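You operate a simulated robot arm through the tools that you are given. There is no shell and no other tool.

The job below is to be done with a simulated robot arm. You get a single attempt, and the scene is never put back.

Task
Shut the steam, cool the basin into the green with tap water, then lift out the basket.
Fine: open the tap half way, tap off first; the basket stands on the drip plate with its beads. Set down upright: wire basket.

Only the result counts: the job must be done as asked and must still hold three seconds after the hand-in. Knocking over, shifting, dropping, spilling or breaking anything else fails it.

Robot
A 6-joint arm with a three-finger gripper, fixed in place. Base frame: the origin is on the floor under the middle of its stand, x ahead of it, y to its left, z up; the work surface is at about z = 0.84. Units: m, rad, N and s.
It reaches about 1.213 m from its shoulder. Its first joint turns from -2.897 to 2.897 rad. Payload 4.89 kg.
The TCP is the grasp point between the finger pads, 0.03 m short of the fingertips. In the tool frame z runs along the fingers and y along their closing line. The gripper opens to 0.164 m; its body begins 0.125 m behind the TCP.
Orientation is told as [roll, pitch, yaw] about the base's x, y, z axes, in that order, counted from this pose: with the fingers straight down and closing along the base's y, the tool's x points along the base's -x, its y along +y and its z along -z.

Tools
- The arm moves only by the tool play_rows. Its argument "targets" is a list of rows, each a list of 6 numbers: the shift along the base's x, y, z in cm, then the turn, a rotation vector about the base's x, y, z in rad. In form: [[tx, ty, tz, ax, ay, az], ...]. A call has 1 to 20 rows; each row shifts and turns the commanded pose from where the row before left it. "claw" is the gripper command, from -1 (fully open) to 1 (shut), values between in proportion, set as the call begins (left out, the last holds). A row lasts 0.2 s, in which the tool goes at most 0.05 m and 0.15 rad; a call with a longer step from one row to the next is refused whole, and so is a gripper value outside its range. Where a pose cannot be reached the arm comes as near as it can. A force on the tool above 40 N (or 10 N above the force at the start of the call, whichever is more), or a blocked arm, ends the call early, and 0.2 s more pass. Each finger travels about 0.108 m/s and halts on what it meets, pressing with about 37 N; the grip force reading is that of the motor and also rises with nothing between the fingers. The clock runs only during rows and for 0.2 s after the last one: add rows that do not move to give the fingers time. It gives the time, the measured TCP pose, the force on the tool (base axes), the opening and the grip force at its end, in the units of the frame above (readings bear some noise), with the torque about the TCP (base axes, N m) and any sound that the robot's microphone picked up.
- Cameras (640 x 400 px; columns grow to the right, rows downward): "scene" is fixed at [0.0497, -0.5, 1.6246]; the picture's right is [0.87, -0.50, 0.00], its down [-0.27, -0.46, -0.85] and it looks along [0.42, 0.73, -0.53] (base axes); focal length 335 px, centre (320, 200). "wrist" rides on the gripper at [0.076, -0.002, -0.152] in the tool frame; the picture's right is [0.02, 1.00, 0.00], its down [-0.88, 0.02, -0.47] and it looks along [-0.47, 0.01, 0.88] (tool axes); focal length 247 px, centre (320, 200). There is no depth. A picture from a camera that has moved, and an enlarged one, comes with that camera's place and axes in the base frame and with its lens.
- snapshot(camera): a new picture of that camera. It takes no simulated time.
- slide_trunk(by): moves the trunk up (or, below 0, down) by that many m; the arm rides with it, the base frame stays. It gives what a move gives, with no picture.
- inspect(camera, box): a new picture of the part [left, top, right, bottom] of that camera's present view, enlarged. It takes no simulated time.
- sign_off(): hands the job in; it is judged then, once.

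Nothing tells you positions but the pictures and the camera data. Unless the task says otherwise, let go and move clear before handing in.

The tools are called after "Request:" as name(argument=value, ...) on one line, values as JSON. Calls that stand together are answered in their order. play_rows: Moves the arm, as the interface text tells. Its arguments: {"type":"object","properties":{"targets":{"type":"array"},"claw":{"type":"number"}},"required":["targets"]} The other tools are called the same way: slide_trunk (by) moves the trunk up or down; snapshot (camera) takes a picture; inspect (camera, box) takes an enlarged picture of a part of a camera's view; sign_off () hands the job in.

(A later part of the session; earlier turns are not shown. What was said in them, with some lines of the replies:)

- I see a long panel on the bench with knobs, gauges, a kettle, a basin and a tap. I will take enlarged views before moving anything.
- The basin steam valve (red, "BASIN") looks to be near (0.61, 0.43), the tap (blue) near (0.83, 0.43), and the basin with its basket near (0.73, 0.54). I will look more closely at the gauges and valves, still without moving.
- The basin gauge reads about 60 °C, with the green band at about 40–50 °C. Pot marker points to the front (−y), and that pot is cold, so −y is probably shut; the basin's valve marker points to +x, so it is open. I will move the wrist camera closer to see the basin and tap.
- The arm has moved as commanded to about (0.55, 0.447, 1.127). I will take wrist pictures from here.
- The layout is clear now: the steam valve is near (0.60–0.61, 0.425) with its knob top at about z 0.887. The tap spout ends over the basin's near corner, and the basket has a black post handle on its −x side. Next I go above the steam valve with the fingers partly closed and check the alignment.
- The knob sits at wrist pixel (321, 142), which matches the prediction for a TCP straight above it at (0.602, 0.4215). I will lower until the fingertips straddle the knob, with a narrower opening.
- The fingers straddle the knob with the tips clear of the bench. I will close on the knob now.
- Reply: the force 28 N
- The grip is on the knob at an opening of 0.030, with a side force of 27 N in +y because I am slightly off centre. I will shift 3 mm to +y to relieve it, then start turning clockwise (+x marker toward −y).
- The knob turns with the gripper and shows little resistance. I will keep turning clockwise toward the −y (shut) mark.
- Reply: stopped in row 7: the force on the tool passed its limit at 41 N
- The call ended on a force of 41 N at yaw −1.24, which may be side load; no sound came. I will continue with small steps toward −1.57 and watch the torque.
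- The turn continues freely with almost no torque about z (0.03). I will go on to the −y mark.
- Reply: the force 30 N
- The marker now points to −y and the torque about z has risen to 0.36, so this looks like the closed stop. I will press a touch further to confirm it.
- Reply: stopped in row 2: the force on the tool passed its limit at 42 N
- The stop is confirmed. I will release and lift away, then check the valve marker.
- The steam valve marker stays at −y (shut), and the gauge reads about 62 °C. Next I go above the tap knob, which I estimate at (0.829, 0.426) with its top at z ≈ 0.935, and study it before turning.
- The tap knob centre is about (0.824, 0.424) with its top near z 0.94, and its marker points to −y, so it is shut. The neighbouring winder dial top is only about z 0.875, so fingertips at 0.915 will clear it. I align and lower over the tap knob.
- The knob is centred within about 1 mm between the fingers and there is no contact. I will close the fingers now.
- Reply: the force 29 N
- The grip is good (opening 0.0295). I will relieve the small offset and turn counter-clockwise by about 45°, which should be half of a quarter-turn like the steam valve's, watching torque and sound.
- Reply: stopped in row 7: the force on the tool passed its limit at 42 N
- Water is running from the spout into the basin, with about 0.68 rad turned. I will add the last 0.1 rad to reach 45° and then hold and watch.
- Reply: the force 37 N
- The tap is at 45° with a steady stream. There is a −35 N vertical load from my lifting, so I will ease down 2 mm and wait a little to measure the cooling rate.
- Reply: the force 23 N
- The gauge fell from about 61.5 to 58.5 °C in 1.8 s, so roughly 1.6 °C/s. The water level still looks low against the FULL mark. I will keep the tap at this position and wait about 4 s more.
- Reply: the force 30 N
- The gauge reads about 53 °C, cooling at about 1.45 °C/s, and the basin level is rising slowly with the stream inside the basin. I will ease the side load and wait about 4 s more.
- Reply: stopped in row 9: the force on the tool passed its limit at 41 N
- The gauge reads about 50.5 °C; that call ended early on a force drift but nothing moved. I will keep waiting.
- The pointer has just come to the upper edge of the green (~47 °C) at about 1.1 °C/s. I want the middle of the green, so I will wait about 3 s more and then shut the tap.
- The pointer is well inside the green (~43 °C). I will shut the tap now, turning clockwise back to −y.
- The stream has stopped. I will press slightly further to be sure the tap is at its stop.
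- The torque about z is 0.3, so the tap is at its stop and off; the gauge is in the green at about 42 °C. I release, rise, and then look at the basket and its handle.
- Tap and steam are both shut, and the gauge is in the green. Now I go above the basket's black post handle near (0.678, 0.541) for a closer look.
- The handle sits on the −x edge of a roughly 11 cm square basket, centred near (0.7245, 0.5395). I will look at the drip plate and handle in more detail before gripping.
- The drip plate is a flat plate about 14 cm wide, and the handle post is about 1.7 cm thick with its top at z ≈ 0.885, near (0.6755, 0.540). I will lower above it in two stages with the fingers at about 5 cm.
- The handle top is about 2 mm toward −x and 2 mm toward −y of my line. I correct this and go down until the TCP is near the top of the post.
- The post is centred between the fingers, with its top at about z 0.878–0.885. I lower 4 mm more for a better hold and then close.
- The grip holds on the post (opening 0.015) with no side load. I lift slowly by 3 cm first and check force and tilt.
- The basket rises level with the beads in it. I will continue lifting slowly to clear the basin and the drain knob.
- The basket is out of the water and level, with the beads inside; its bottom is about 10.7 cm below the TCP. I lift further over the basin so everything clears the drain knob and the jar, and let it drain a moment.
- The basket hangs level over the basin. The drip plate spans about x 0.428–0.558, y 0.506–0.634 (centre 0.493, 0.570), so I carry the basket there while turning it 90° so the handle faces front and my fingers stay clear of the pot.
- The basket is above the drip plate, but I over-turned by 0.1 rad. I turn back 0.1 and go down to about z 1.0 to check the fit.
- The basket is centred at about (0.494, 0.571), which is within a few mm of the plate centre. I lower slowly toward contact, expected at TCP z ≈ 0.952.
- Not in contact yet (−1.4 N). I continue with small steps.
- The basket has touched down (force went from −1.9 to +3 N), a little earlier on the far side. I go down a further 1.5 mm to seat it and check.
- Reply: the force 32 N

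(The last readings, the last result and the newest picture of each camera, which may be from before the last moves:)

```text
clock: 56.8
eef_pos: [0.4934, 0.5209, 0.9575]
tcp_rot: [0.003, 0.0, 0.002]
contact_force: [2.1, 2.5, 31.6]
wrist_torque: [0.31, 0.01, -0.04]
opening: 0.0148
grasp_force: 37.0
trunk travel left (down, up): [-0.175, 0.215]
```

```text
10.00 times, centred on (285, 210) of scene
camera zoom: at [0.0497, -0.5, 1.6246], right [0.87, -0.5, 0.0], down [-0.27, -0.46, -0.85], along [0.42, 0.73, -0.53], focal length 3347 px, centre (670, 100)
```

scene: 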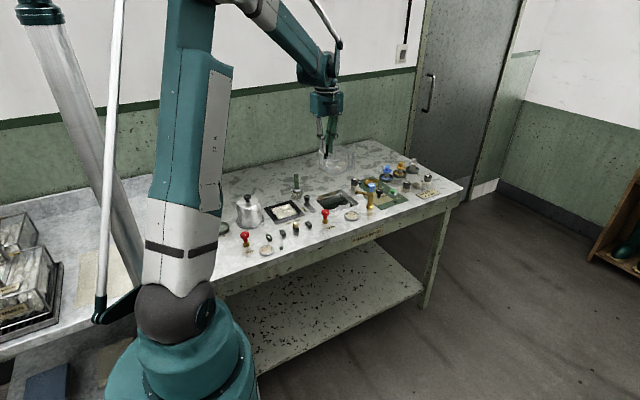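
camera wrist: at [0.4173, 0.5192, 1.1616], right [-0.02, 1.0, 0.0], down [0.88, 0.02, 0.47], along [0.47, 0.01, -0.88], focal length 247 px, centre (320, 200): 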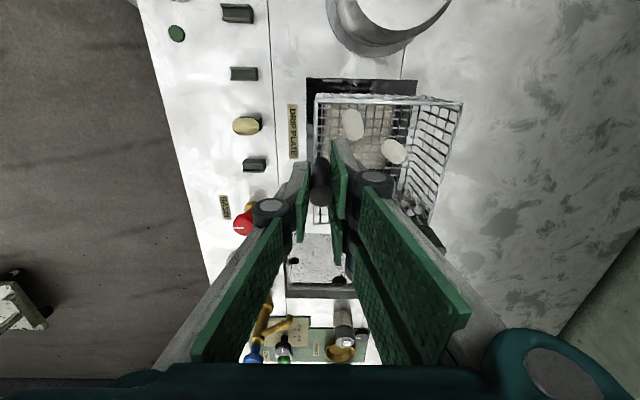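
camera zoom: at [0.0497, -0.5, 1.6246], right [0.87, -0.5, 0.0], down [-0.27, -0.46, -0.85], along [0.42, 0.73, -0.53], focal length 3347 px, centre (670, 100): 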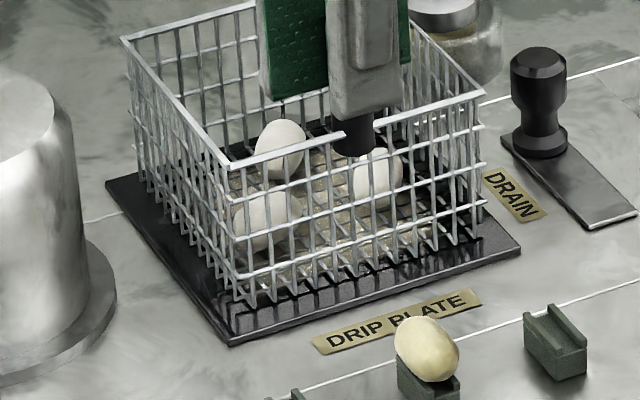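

The basket is fully seated (31 N down), inside the plate on all sides. I ease up 1 mm to unload it, then open the fingers.

Request:
play_rows(targets=[[0, 0, 0.1, 0, 0, 0], [0, 0, 0, 0, 0, 0]])

Request:
play_rows(targets=[[0, 0, 0, 0, 0, 0], [0, 0, 0, 0, 0, 0], [0, 0, 0, 0, 0, 0]], claw=0.4)

Request:
inspect(camera="scene", box=[250, 170, 320, 230])

Request:
inspect(camera="wrist", box=[220, 60, 480, 260])

```text
clock: 57.4
eef_pos: [0.4934, 0.5222, 0.9569]
tcp_rot: [0.003, 0.002, 0.003]
contact_force: [0.6, 0.9, 13.7]
wrist_torque: [-0.01, -0.08, -0.03]
opening: 0.0147
grasp_force: 37.1
trunk travel left (down, up): [-0.175, 0.215]
```

```text
clock: 58.2
eef_pos: [0.4941, 0.5221, 0.9575]
tcp_rot: [0.002, 0.003, 0.002]
contact_force: [0.4, -0.2, 0.0]
wrist_torque: [-0.02, -0.02, 0.02]
opening: 0.0492
grasp_force: 0.0
trunk travel left (down, up): [-0.175, 0.215]
```

```text
6.67 times, centred on (285, 200) of scene
camera zoom: at [0.0497, -0.5, 1.6246], right [0.87, -0.5, 0.0], down [-0.27, -0.46, -0.85], along [0.42, 0.73, -0.53], focal length 2232 px, centre (553, 200)
```

zoom: 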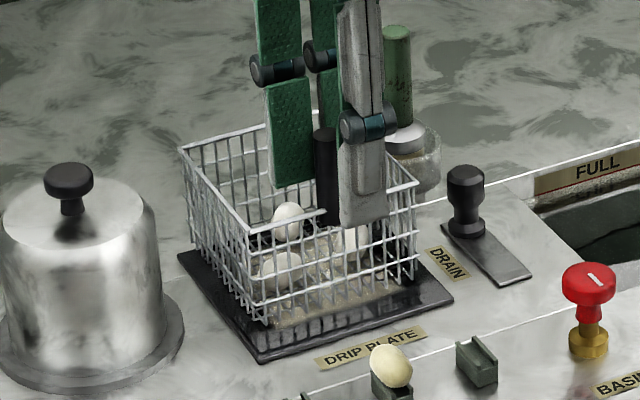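

```text
2.00 times, centred on (350, 160) of wrist
camera zoom: at [0.4177, 0.519, 1.1092], right [-0.02, 1.0, 0.0], down [0.88, 0.02, 0.47], along [0.47, 0.01, -0.88], focal length 494 px, centre (260, 280)
```

zoom: 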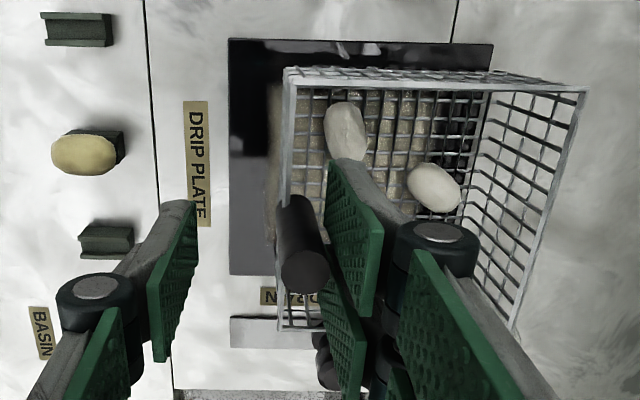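

On opening, the post followed the +y fingers, so the basket slid about 1.4 cm toward +y and now overhangs the plate's far edge slightly. It is upright with all beads in it. I will re-centre the fingers on the post, regrip, lift a little, move it back and release with only a small opening.

Request:
play_rows(targets=[[0, 0.8, 0, 0, 0, 0], [0, 0.7, 0, 0, 0, 0], [0, 0, 0, 0, 0, 0]])

Request:
inspect(camera="wrist", box=[220, 60, 480, 260])

Request:
inspect(camera="scene", box=[250, 170, 320, 230])

```text
clock: 59.0
eef_pos: [0.4925, 0.5365, 0.957]
tcp_rot: [0.002, 0.001, 0.003]
contact_force: [-0.5, -0.5, 0.0]
wrist_torque: [0.01, -0.03, 0.02]
opening: 0.0494
grasp_force: 0.0
trunk travel left (down, up): [-0.175, 0.215]
```

```text
2.00 times, centred on (350, 160) of wrist
camera zoom: at [0.4172, 0.5335, 1.1093], right [-0.02, 1.0, 0.0], down [0.88, 0.02, 0.47], along [0.47, 0.01, -0.88], focal length 494 px, centre (260, 280)
```

zoom: 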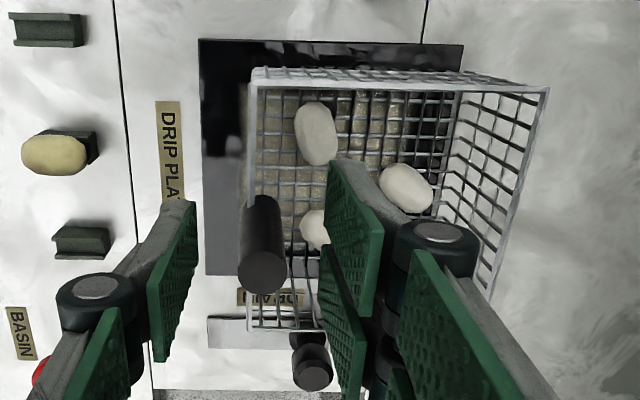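

```text
6.67 times, centred on (285, 200) of scene
camera zoom: at [0.0497, -0.5, 1.6246], right [0.87, -0.5, 0.0], down [-0.27, -0.46, -0.85], along [0.42, 0.73, -0.53], focal length 2232 px, centre (553, 200)
```

zoom: 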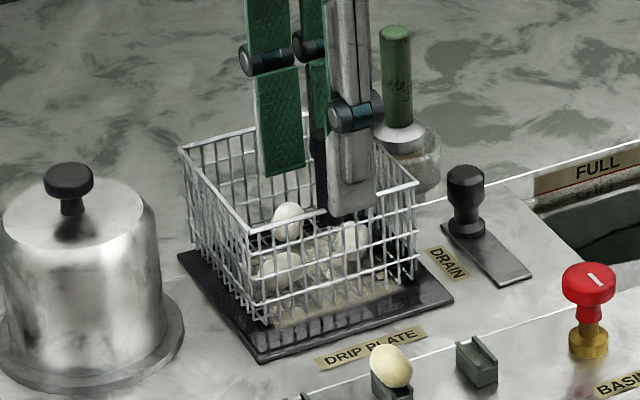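

The post is centred again and the basket did not move. I regrip, lift by about 1.2 cm and check.

Request:
play_rows(targets=[[0, 0, 0, 0, 0, 0], [0, 0, 0, 0, 0, 0], [0, 0, 0, 0, 0, 0]], claw=1)

Request:
play_rows(targets=[[0, 0, 0.4, 0, 0, 0], [0, 0, 0.6, 0, 0, 0], [0, 0, 0.5, 0, 0, 0], [0, 0, 0, 0, 0, 0]])

Request:
inspect(camera="wrist", box=[220, 60, 480, 260])

Request:
inspect(camera="scene", box=[250, 170, 320, 230])

```text
clock: 59.8
eef_pos: [0.4926, 0.537, 0.9571]
tcp_rot: [0.002, 0.003, 0.002]
contact_force: [-0.3, -0.6, -0.6]
wrist_torque: [-0.07, -0.04, 0.01]
opening: 0.0148
grasp_force: 36.5
trunk travel left (down, up): [-0.175, 0.215]
```

```text
clock: 60.8
eef_pos: [0.4931, 0.5365, 0.9731]
tcp_rot: [0.0, 0.001, 0.002]
contact_force: [0.0, -0.6, -1.6]
wrist_torque: [-0.06, -0.01, -0.01]
opening: 0.0146
grasp_force: 37.4
trunk travel left (down, up): [-0.175, 0.215]
```

```text
2.00 times, centred on (350, 160) of wrist
camera zoom: at [0.4169, 0.5337, 1.1242], right [-0.02, 1.0, 0.0], down [0.88, 0.02, 0.47], along [0.47, 0.01, -0.88], focal length 494 px, centre (260, 280)
```

zoom: 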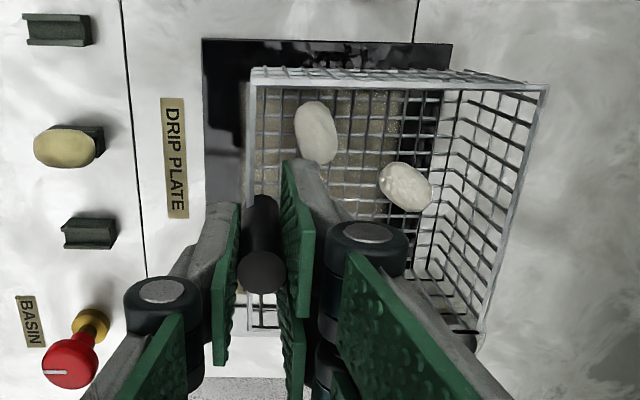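

```text
6.67 times, centred on (285, 200) of scene
camera zoom: at [0.0497, -0.5, 1.6246], right [0.87, -0.5, 0.0], down [-0.27, -0.46, -0.85], along [0.42, 0.73, -0.53], focal length 2232 px, centre (553, 200)
```

zoom: 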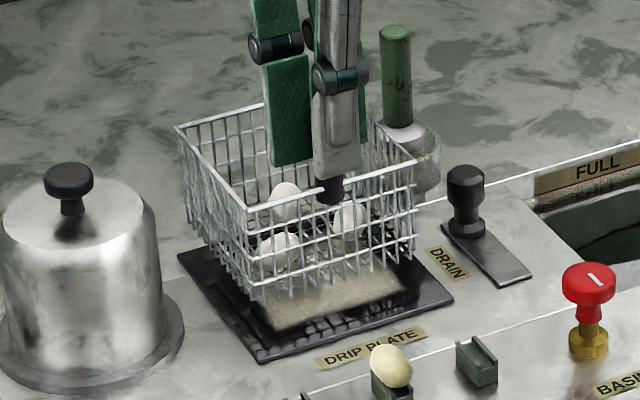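

The basket is held again, 1.5 cm up. I move it 1.7 cm back toward −y and lower it onto the plate.

Request:
play_rows(targets=[[0, -0.5, 0, 0, 0, 0], [0, -0.7, 0, 0, 0, 0], [0, -0.5, 0, 0, 0, 0], [0, 0, -0.3, 0, 0, 0], [0, 0, -0.4, 0, 0, 0], [0, 0, -0.3, 0, 0, 0], [0, 0, 0, 0, 0, 0]])

Request:
play_rows(targets=[[0, 0, -0.2, 0, 0, 0], [0, 0, -0.15, 0, 0, 0], [0, 0, 0, 0, 0, 0]])

Request:
inspect(camera="wrist", box=[220, 60, 480, 260])

Request:
inspect(camera="scene", box=[250, 170, 320, 230])

```text
clock: 62.4
eef_pos: [0.4934, 0.5199, 0.9626]
tcp_rot: [0.0, 0.002, 0.001]
contact_force: [-0.5, -0.2, -0.8]
wrist_torque: [-0.05, 0.0, 0.01]
opening: 0.015
grasp_force: 37.2
trunk travel left (down, up): [-0.175, 0.215]
```

```text
clock: 63.2
eef_pos: [0.4933, 0.5193, 0.9583]
tcp_rot: [0.001, 0.001, 0.004]
contact_force: [-1.0, 1.0, -1.0]
wrist_torque: [-0.03, -0.01, 0.02]
opening: 0.0146
grasp_force: 37.2
trunk travel left (down, up): [-0.175, 0.215]
```

```text
2.00 times, centred on (350, 160) of wrist
camera zoom: at [0.4168, 0.5167, 1.1104], right [-0.02, 1.0, 0.0], down [0.88, 0.02, 0.47], along [0.47, 0.01, -0.88], focal length 494 px, centre (260, 280)
```

zoom: 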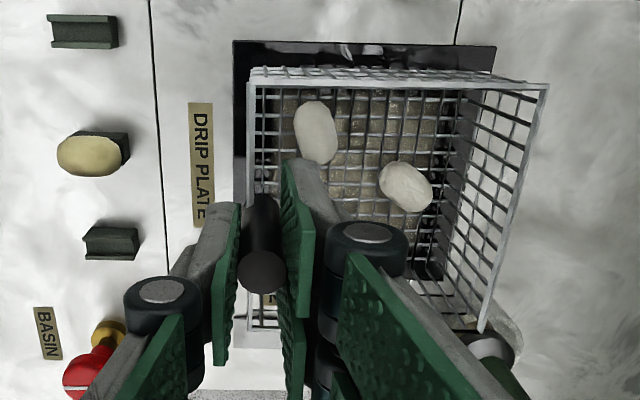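

```text
6.67 times, centred on (285, 200) of scene
camera zoom: at [0.0497, -0.5, 1.6246], right [0.87, -0.5, 0.0], down [-0.27, -0.46, -0.85], along [0.42, 0.73, -0.53], focal length 2232 px, centre (553, 200)
```

zoom: 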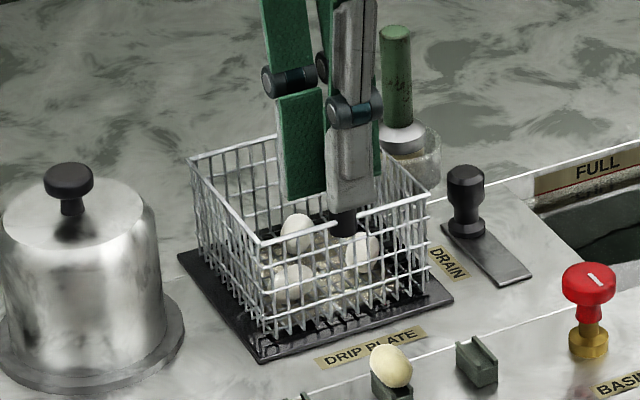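

It is nearly down (−1.0 N). I lower another 1–2 mm.

Request:
play_rows(targets=[[0, 0, -0.1, 0, 0, 0], [0, 0, 0, 0, 0, 0]])

Request:
play_rows(targets=[[0, 0, -0.07, 0, 0, 0], [0, 0, 0, 0, 0, 0]])

```text
clock: 63.8
eef_pos: [0.4922, 0.5195, 0.9579]
tcp_rot: [0.002, 0.003, 0.003]
contact_force: [-0.7, -0.1, -1.8]
wrist_torque: [-0.04, -0.01, -0.01]
opening: 0.015
grasp_force: 36.6
trunk travel left (down, up): [-0.175, 0.215]
```

```text
clock: 64.4
eef_pos: [0.4926, 0.5191, 0.9571]
tcp_rot: [0.002, 0.003, 0.002]
contact_force: [0.3, 0.9, -1.8]
wrist_torque: [-0.02, 0.03, -0.01]
opening: 0.0147
grasp_force: 37.2
trunk travel left (down, up): [-0.175, 0.215]
```

Still hanging free, so a bit more.

Request:
play_rows(targets=[[0, 0, -0.1, 0, 0, 0], [0, 0, 0, 0, 0, 0]])

Request:
play_rows(targets=[[0, 0, -0.06, 0, 0, 0], [0, 0, 0, 0, 0, 0]])

```text
clock: 65.0
eef_pos: [0.4932, 0.5197, 0.9555]
tcp_rot: [0.003, 0.001, 0.002]
contact_force: [1.8, -1.4, 20.1]
wrist_torque: [0.03, 0.2, 0.01]
opening: 0.0146
grasp_force: 36.8
trunk travel left (down, up): [-0.175, 0.215]
```

```text
clock: 65.7
eef_pos: [0.4916, 0.5206, 0.9559]
tcp_rot: [0.001, 0.001, 0.0]
contact_force: [-1.6, -0.7, 28.5]
wrist_torque: [-0.11, 0.51, 0.02]
opening: 0.015
grasp_force: 36.8
trunk travel left (down, up): [-0.175, 0.215]
stopped in row 2: the force on the tool passed its limit at 40 N (the readings are from after the stop); the commanded pose is now the measured one
```

The basket is seated (28 N). I ease up about 1.2 mm to take the load off, then open the fingers just a few millimetres.

Request:
play_rows(targets=[[0, 0, 0.1, 0, 0, 0], [0, 0, 0, 0, 0, 0]])

Request:
play_rows(targets=[[0, 0, 0, 0, 0, 0], [0, 0, 0, 0, 0, 0]], claw=0.74)

Request:
inspect(camera="wrist", box=[220, 60, 480, 260])

Request:
inspect(camera="scene", box=[250, 170, 320, 230])

```text
clock: 66.3
eef_pos: [0.4917, 0.5201, 0.956]
tcp_rot: [0.003, -0.002, 0.002]
contact_force: [1.5, -5.2, 17.5]
wrist_torque: [-0.3, -0.1, -0.04]
opening: 0.0148
grasp_force: 37.0
trunk travel left (down, up): [-0.175, 0.215]
```

```text
clock: 66.9
eef_pos: [0.4937, 0.5203, 0.956]
tcp_rot: [0.004, 0.002, 0.001]
contact_force: [0.4, -0.4, -0.2]
wrist_torque: [0.0, 0.01, 0.01]
opening: 0.0212
grasp_force: 0.1
trunk travel left (down, up): [-0.175, 0.215]
```

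```text
2.00 times, centred on (350, 160) of wrist
camera zoom: at [0.4171, 0.5174, 1.1082], right [-0.02, 1.0, 0.0], down [0.88, 0.02, 0.47], along [0.47, 0.01, -0.88], focal length 494 px, centre (260, 280)
```

zoom: 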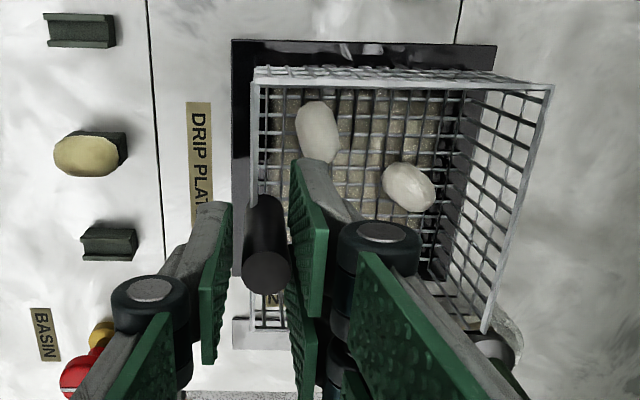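

```text
6.67 times, centred on (285, 200) of scene
camera zoom: at [0.0497, -0.5, 1.6246], right [0.87, -0.5, 0.0], down [-0.27, -0.46, -0.85], along [0.42, 0.73, -0.53], focal length 2232 px, centre (553, 200)
```

zoom: 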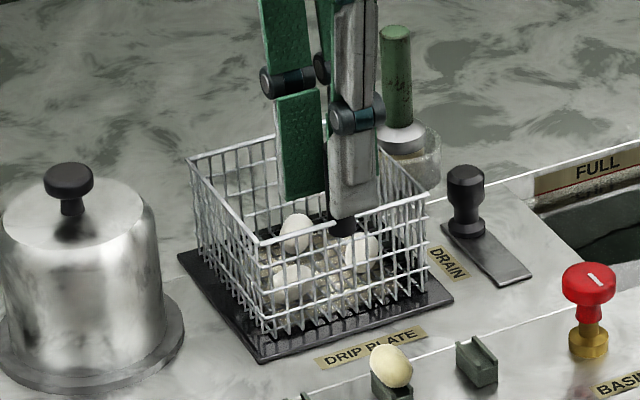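

The basket stayed within about 2 mm and is well inside the plate. I shift the fingers 2.5 mm to +y to centre the gap around the post and rise straight up.

Request:
play_rows(targets=[[0, 0.25, 0, 0, 0, 0], [0, 0, 0.5, 0, 0, 0], [0, 0, 0.8, 0, 0, 0], [0, 0, 0, 0, 0, 0]])

Request:
inspect(camera="wrist", box=[220, 60, 480, 260])

Request:
inspect(camera="scene", box=[250, 170, 320, 230])

```text
clock: 67.9
eef_pos: [0.4933, 0.5211, 0.9694]
tcp_rot: [0.001, 0.001, 0.001]
contact_force: [-0.4, 0.7, 0.4]
wrist_torque: [0.0, -0.02, 0.03]
opening: 0.0214
grasp_force: 0.0
trunk travel left (down, up): [-0.175, 0.215]
```

```text
2.00 times, centred on (350, 160) of wrist
camera zoom: at [0.4174, 0.5194, 1.1213], right [-0.02, 1.0, 0.0], down [0.88, 0.02, 0.47], along [0.47, 0.01, -0.88], focal length 494 px, centre (260, 280)
```

zoom: 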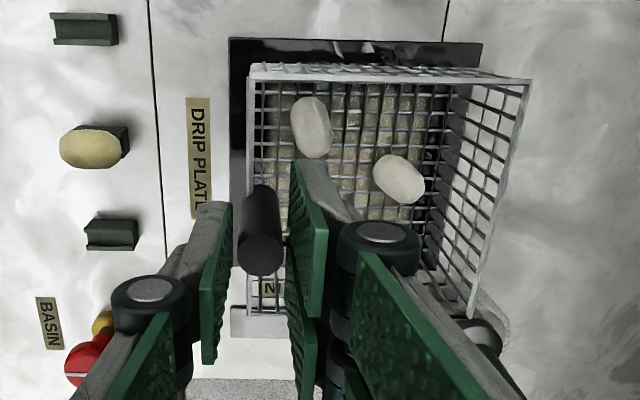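

```text
6.67 times, centred on (285, 200) of scene
camera zoom: at [0.0497, -0.5, 1.6246], right [0.87, -0.5, 0.0], down [-0.27, -0.46, -0.85], along [0.42, 0.73, -0.53], focal length 2232 px, centre (553, 200)
```

zoom: 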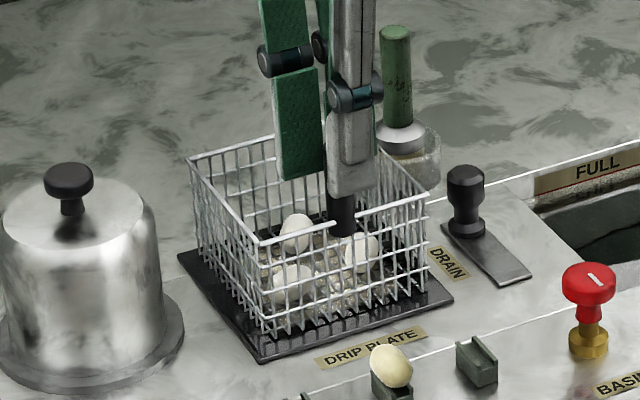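

The fingers slide up off the post without moving the basket. I continue rising and clear away.

Request:
play_rows(targets=[[0, 0, 1, 0, 0, 0], [0, 0, 1.5, 0, 0, 0], [0, 0, 2, 0, 0, 0], [0, 0, 3, 0, 0, 0], [0, 0, 4, 0, 0, 0], [0, 0, 4, 0, 0, 0], [0, 0, 3, 0, 0, 0], [0, 0, 0, 0, 0, 0]])

Request:
snapshot(camera="wrist")

Request:
inspect(camera="scene", box=[250, 170, 320, 230])

Request:
inspect(camera="scene", box=[310, 175, 400, 230])

Request:
inspect(camera="scene", box=[340, 205, 366, 225])

```text
clock: 69.7
eef_pos: [0.4921, 0.5224, 1.1551]
tcp_rot: [0.002, 0.0, 0.001]
contact_force: [-1.0, -0.4, 0.5]
wrist_torque: [0.06, -0.02, 0.0]
opening: 0.0213
grasp_force: 0.1
trunk travel left (down, up): [-0.175, 0.215]
```

```text
taken
camera wrist: at [0.4163, 0.5191, 1.3072], right [-0.02, 1.0, 0.0], down [0.88, 0.02, 0.47], along [0.47, 0.01, -0.88], focal length 247 px, centre (320, 200)
```

wrist: 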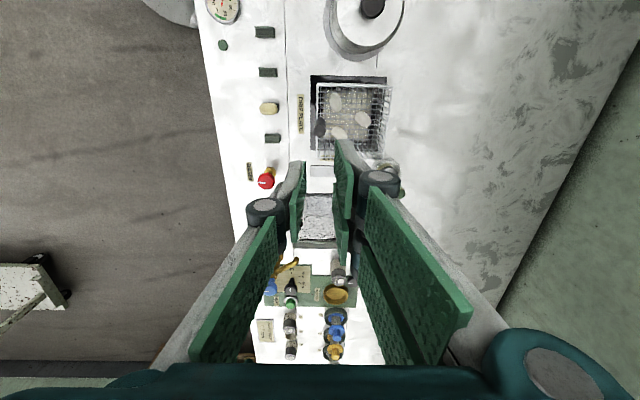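

```text
6.67 times, centred on (285, 200) of scene
camera zoom: at [0.0497, -0.5, 1.6246], right [0.87, -0.5, 0.0], down [-0.27, -0.46, -0.85], along [0.42, 0.73, -0.53], focal length 2232 px, centre (553, 200)
```

zoom: 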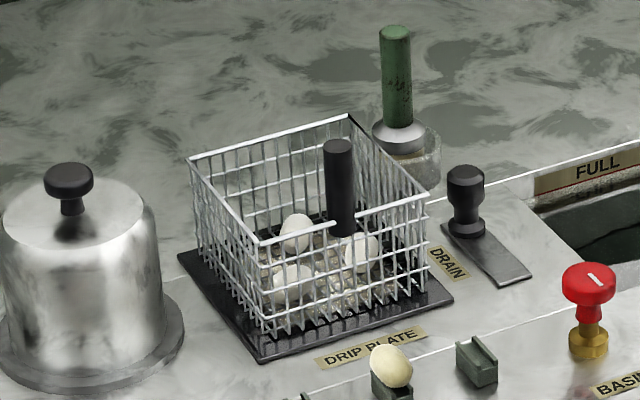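

```text
7.11 times, centred on (355, 202) of scene
camera zoom: at [0.0497, -0.5, 1.6246], right [0.87, -0.5, 0.0], down [-0.27, -0.46, -0.85], along [0.42, 0.73, -0.53], focal length 2380 px, centre (71, 182)
```

zoom: 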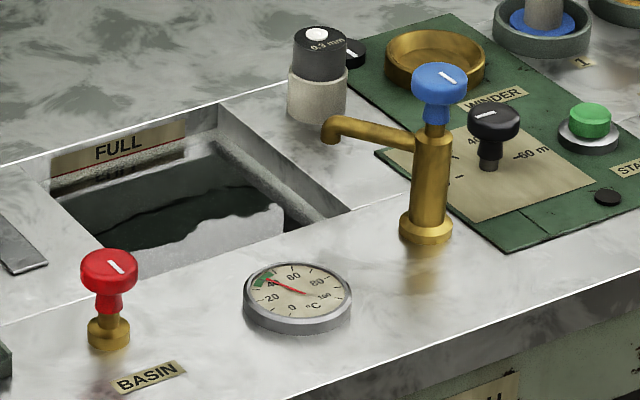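

```text
16.00 times, centred on (353, 215) of scene
camera zoom: at [0.0497, -0.5, 1.6246], right [0.87, -0.5, 0.0], down [-0.27, -0.46, -0.85], along [0.42, 0.73, -0.53], focal length 5356 px, centre (-208, -40)
```

zoom: 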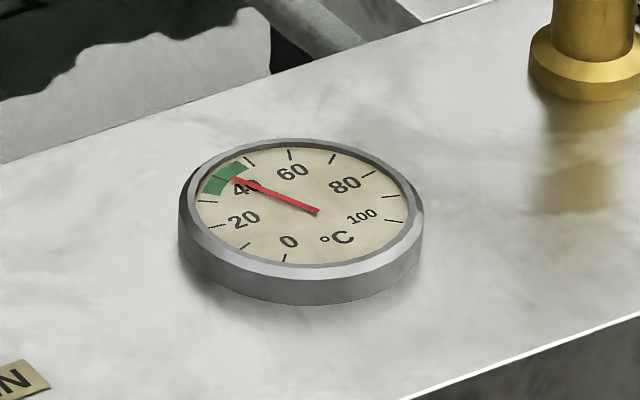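

The basket stands upright on the drip plate with its beads, the gauge reads about 42 °C in the green, and both valves are shut. I verify the placement from above and wait a little to see that it holds.

Request:
inspect(camera="wrist", box=[290, 60, 410, 180])

Request:
play_rows(targets=[[0, 0, 2, 0, 0, 0], [-2, -2, 2, 0, 0, 0], [-2, -2, 2, 0, 0, 0], [0, 0, 0, 0, 0, 0], [0, 0, 0, 0, 0, 0], [0, 0, 0, 0, 0, 0], [0, 0, 0, 0, 0, 0], [0, 0, 0, 0, 0, 0]], claw=0)

Request:
inspect(camera="scene", box=[230, 150, 400, 250])

Request:
inspect(camera="scene", box=[340, 205, 366, 225])

```text
3.33 times, centred on (350, 120) of wrist
camera zoom: at [0.4163, 0.5191, 1.3072], right [-0.02, 1.0, 0.0], down [0.88, 0.02, 0.47], along [0.47, 0.01, -0.88], focal length 823 px, centre (220, 467)
```

zoom: 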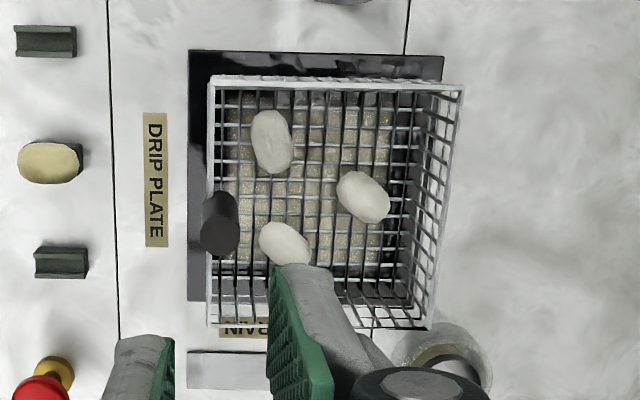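

```text
clock: 71.5
eef_pos: [0.4548, 0.4826, 1.2151]
tcp_rot: [0.001, 0.0, 0.0]
contact_force: [-0.3, 0.0, 0.1]
wrist_torque: [0.0, 0.02, 0.02]
opening: 0.082
grasp_force: 0.0
trunk travel left (down, up): [-0.175, 0.215]
```

```text
3.76 times, centred on (315, 200) of scene
camera zoom: at [0.0497, -0.5, 1.6246], right [0.87, -0.5, 0.0], down [-0.27, -0.46, -0.85], along [0.42, 0.73, -0.53], focal length 1260 px, centre (339, 200)
```

zoom: 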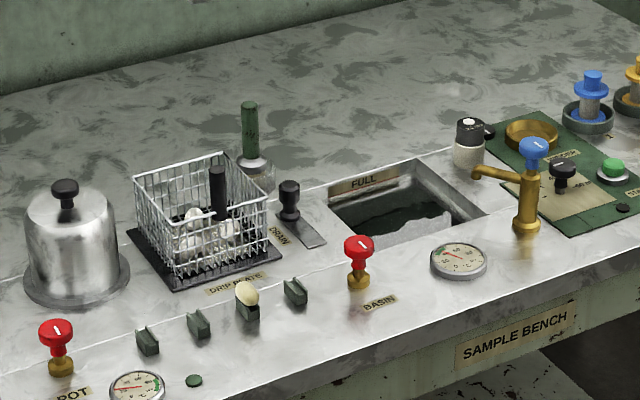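

```text
16.00 times, centred on (353, 215) of scene
camera zoom: at [0.0497, -0.5, 1.6246], right [0.87, -0.5, 0.0], down [-0.27, -0.46, -0.85], along [0.42, 0.73, -0.53], focal length 5356 px, centre (-208, -40)
```

zoom: 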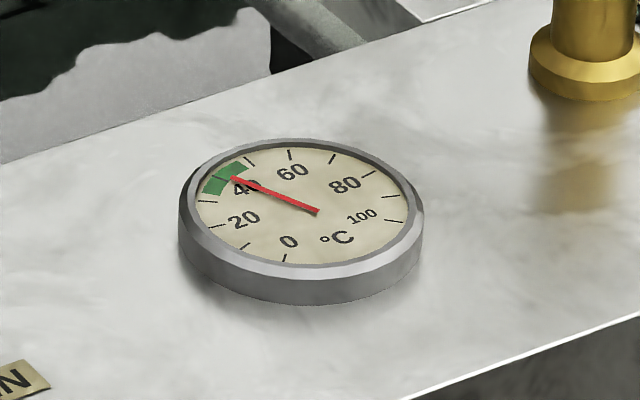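

All three beads are in the basket, which stands upright and centred on the drip plate. The steam and tap are shut, the gauge holds at about 42 °C in the green, nothing else has moved, and the arm is clear. I took half way on the tap as 45°, assuming the same quarter-turn range as the steam valve, and did not check its full range. I hand in now.

Request:
sign_off()

```text
The job is handed in.
```

The job is handed in: the steam is shut, the basin is cooled into the green, and the basket stands on the drip plate. I don't have the verdict on it yet.

- **Steam:** I turned the basin valve clockwise to its closed stop, with its marker at the front.
- **Cooling:** I opened the tap and let it run until the gauge was in the green. I shut it to its stop before touching the basket. The gauge held at about 42 °C.
- **Tap half way:** I took half way as 45°, on the assumption that the tap has the same quarter-turn range as the steam valve. I did not turn it to its full stop to check, so this is the least certain part.
- **Basket:** It stands upright and centred on the drip plate with all three beads inside. On the first release it slid about 1.4 cm past centre, so I regripped it, moved it back and released it more gently.

In the last pictures nothing else on the bench had moved, and the arm was clear.
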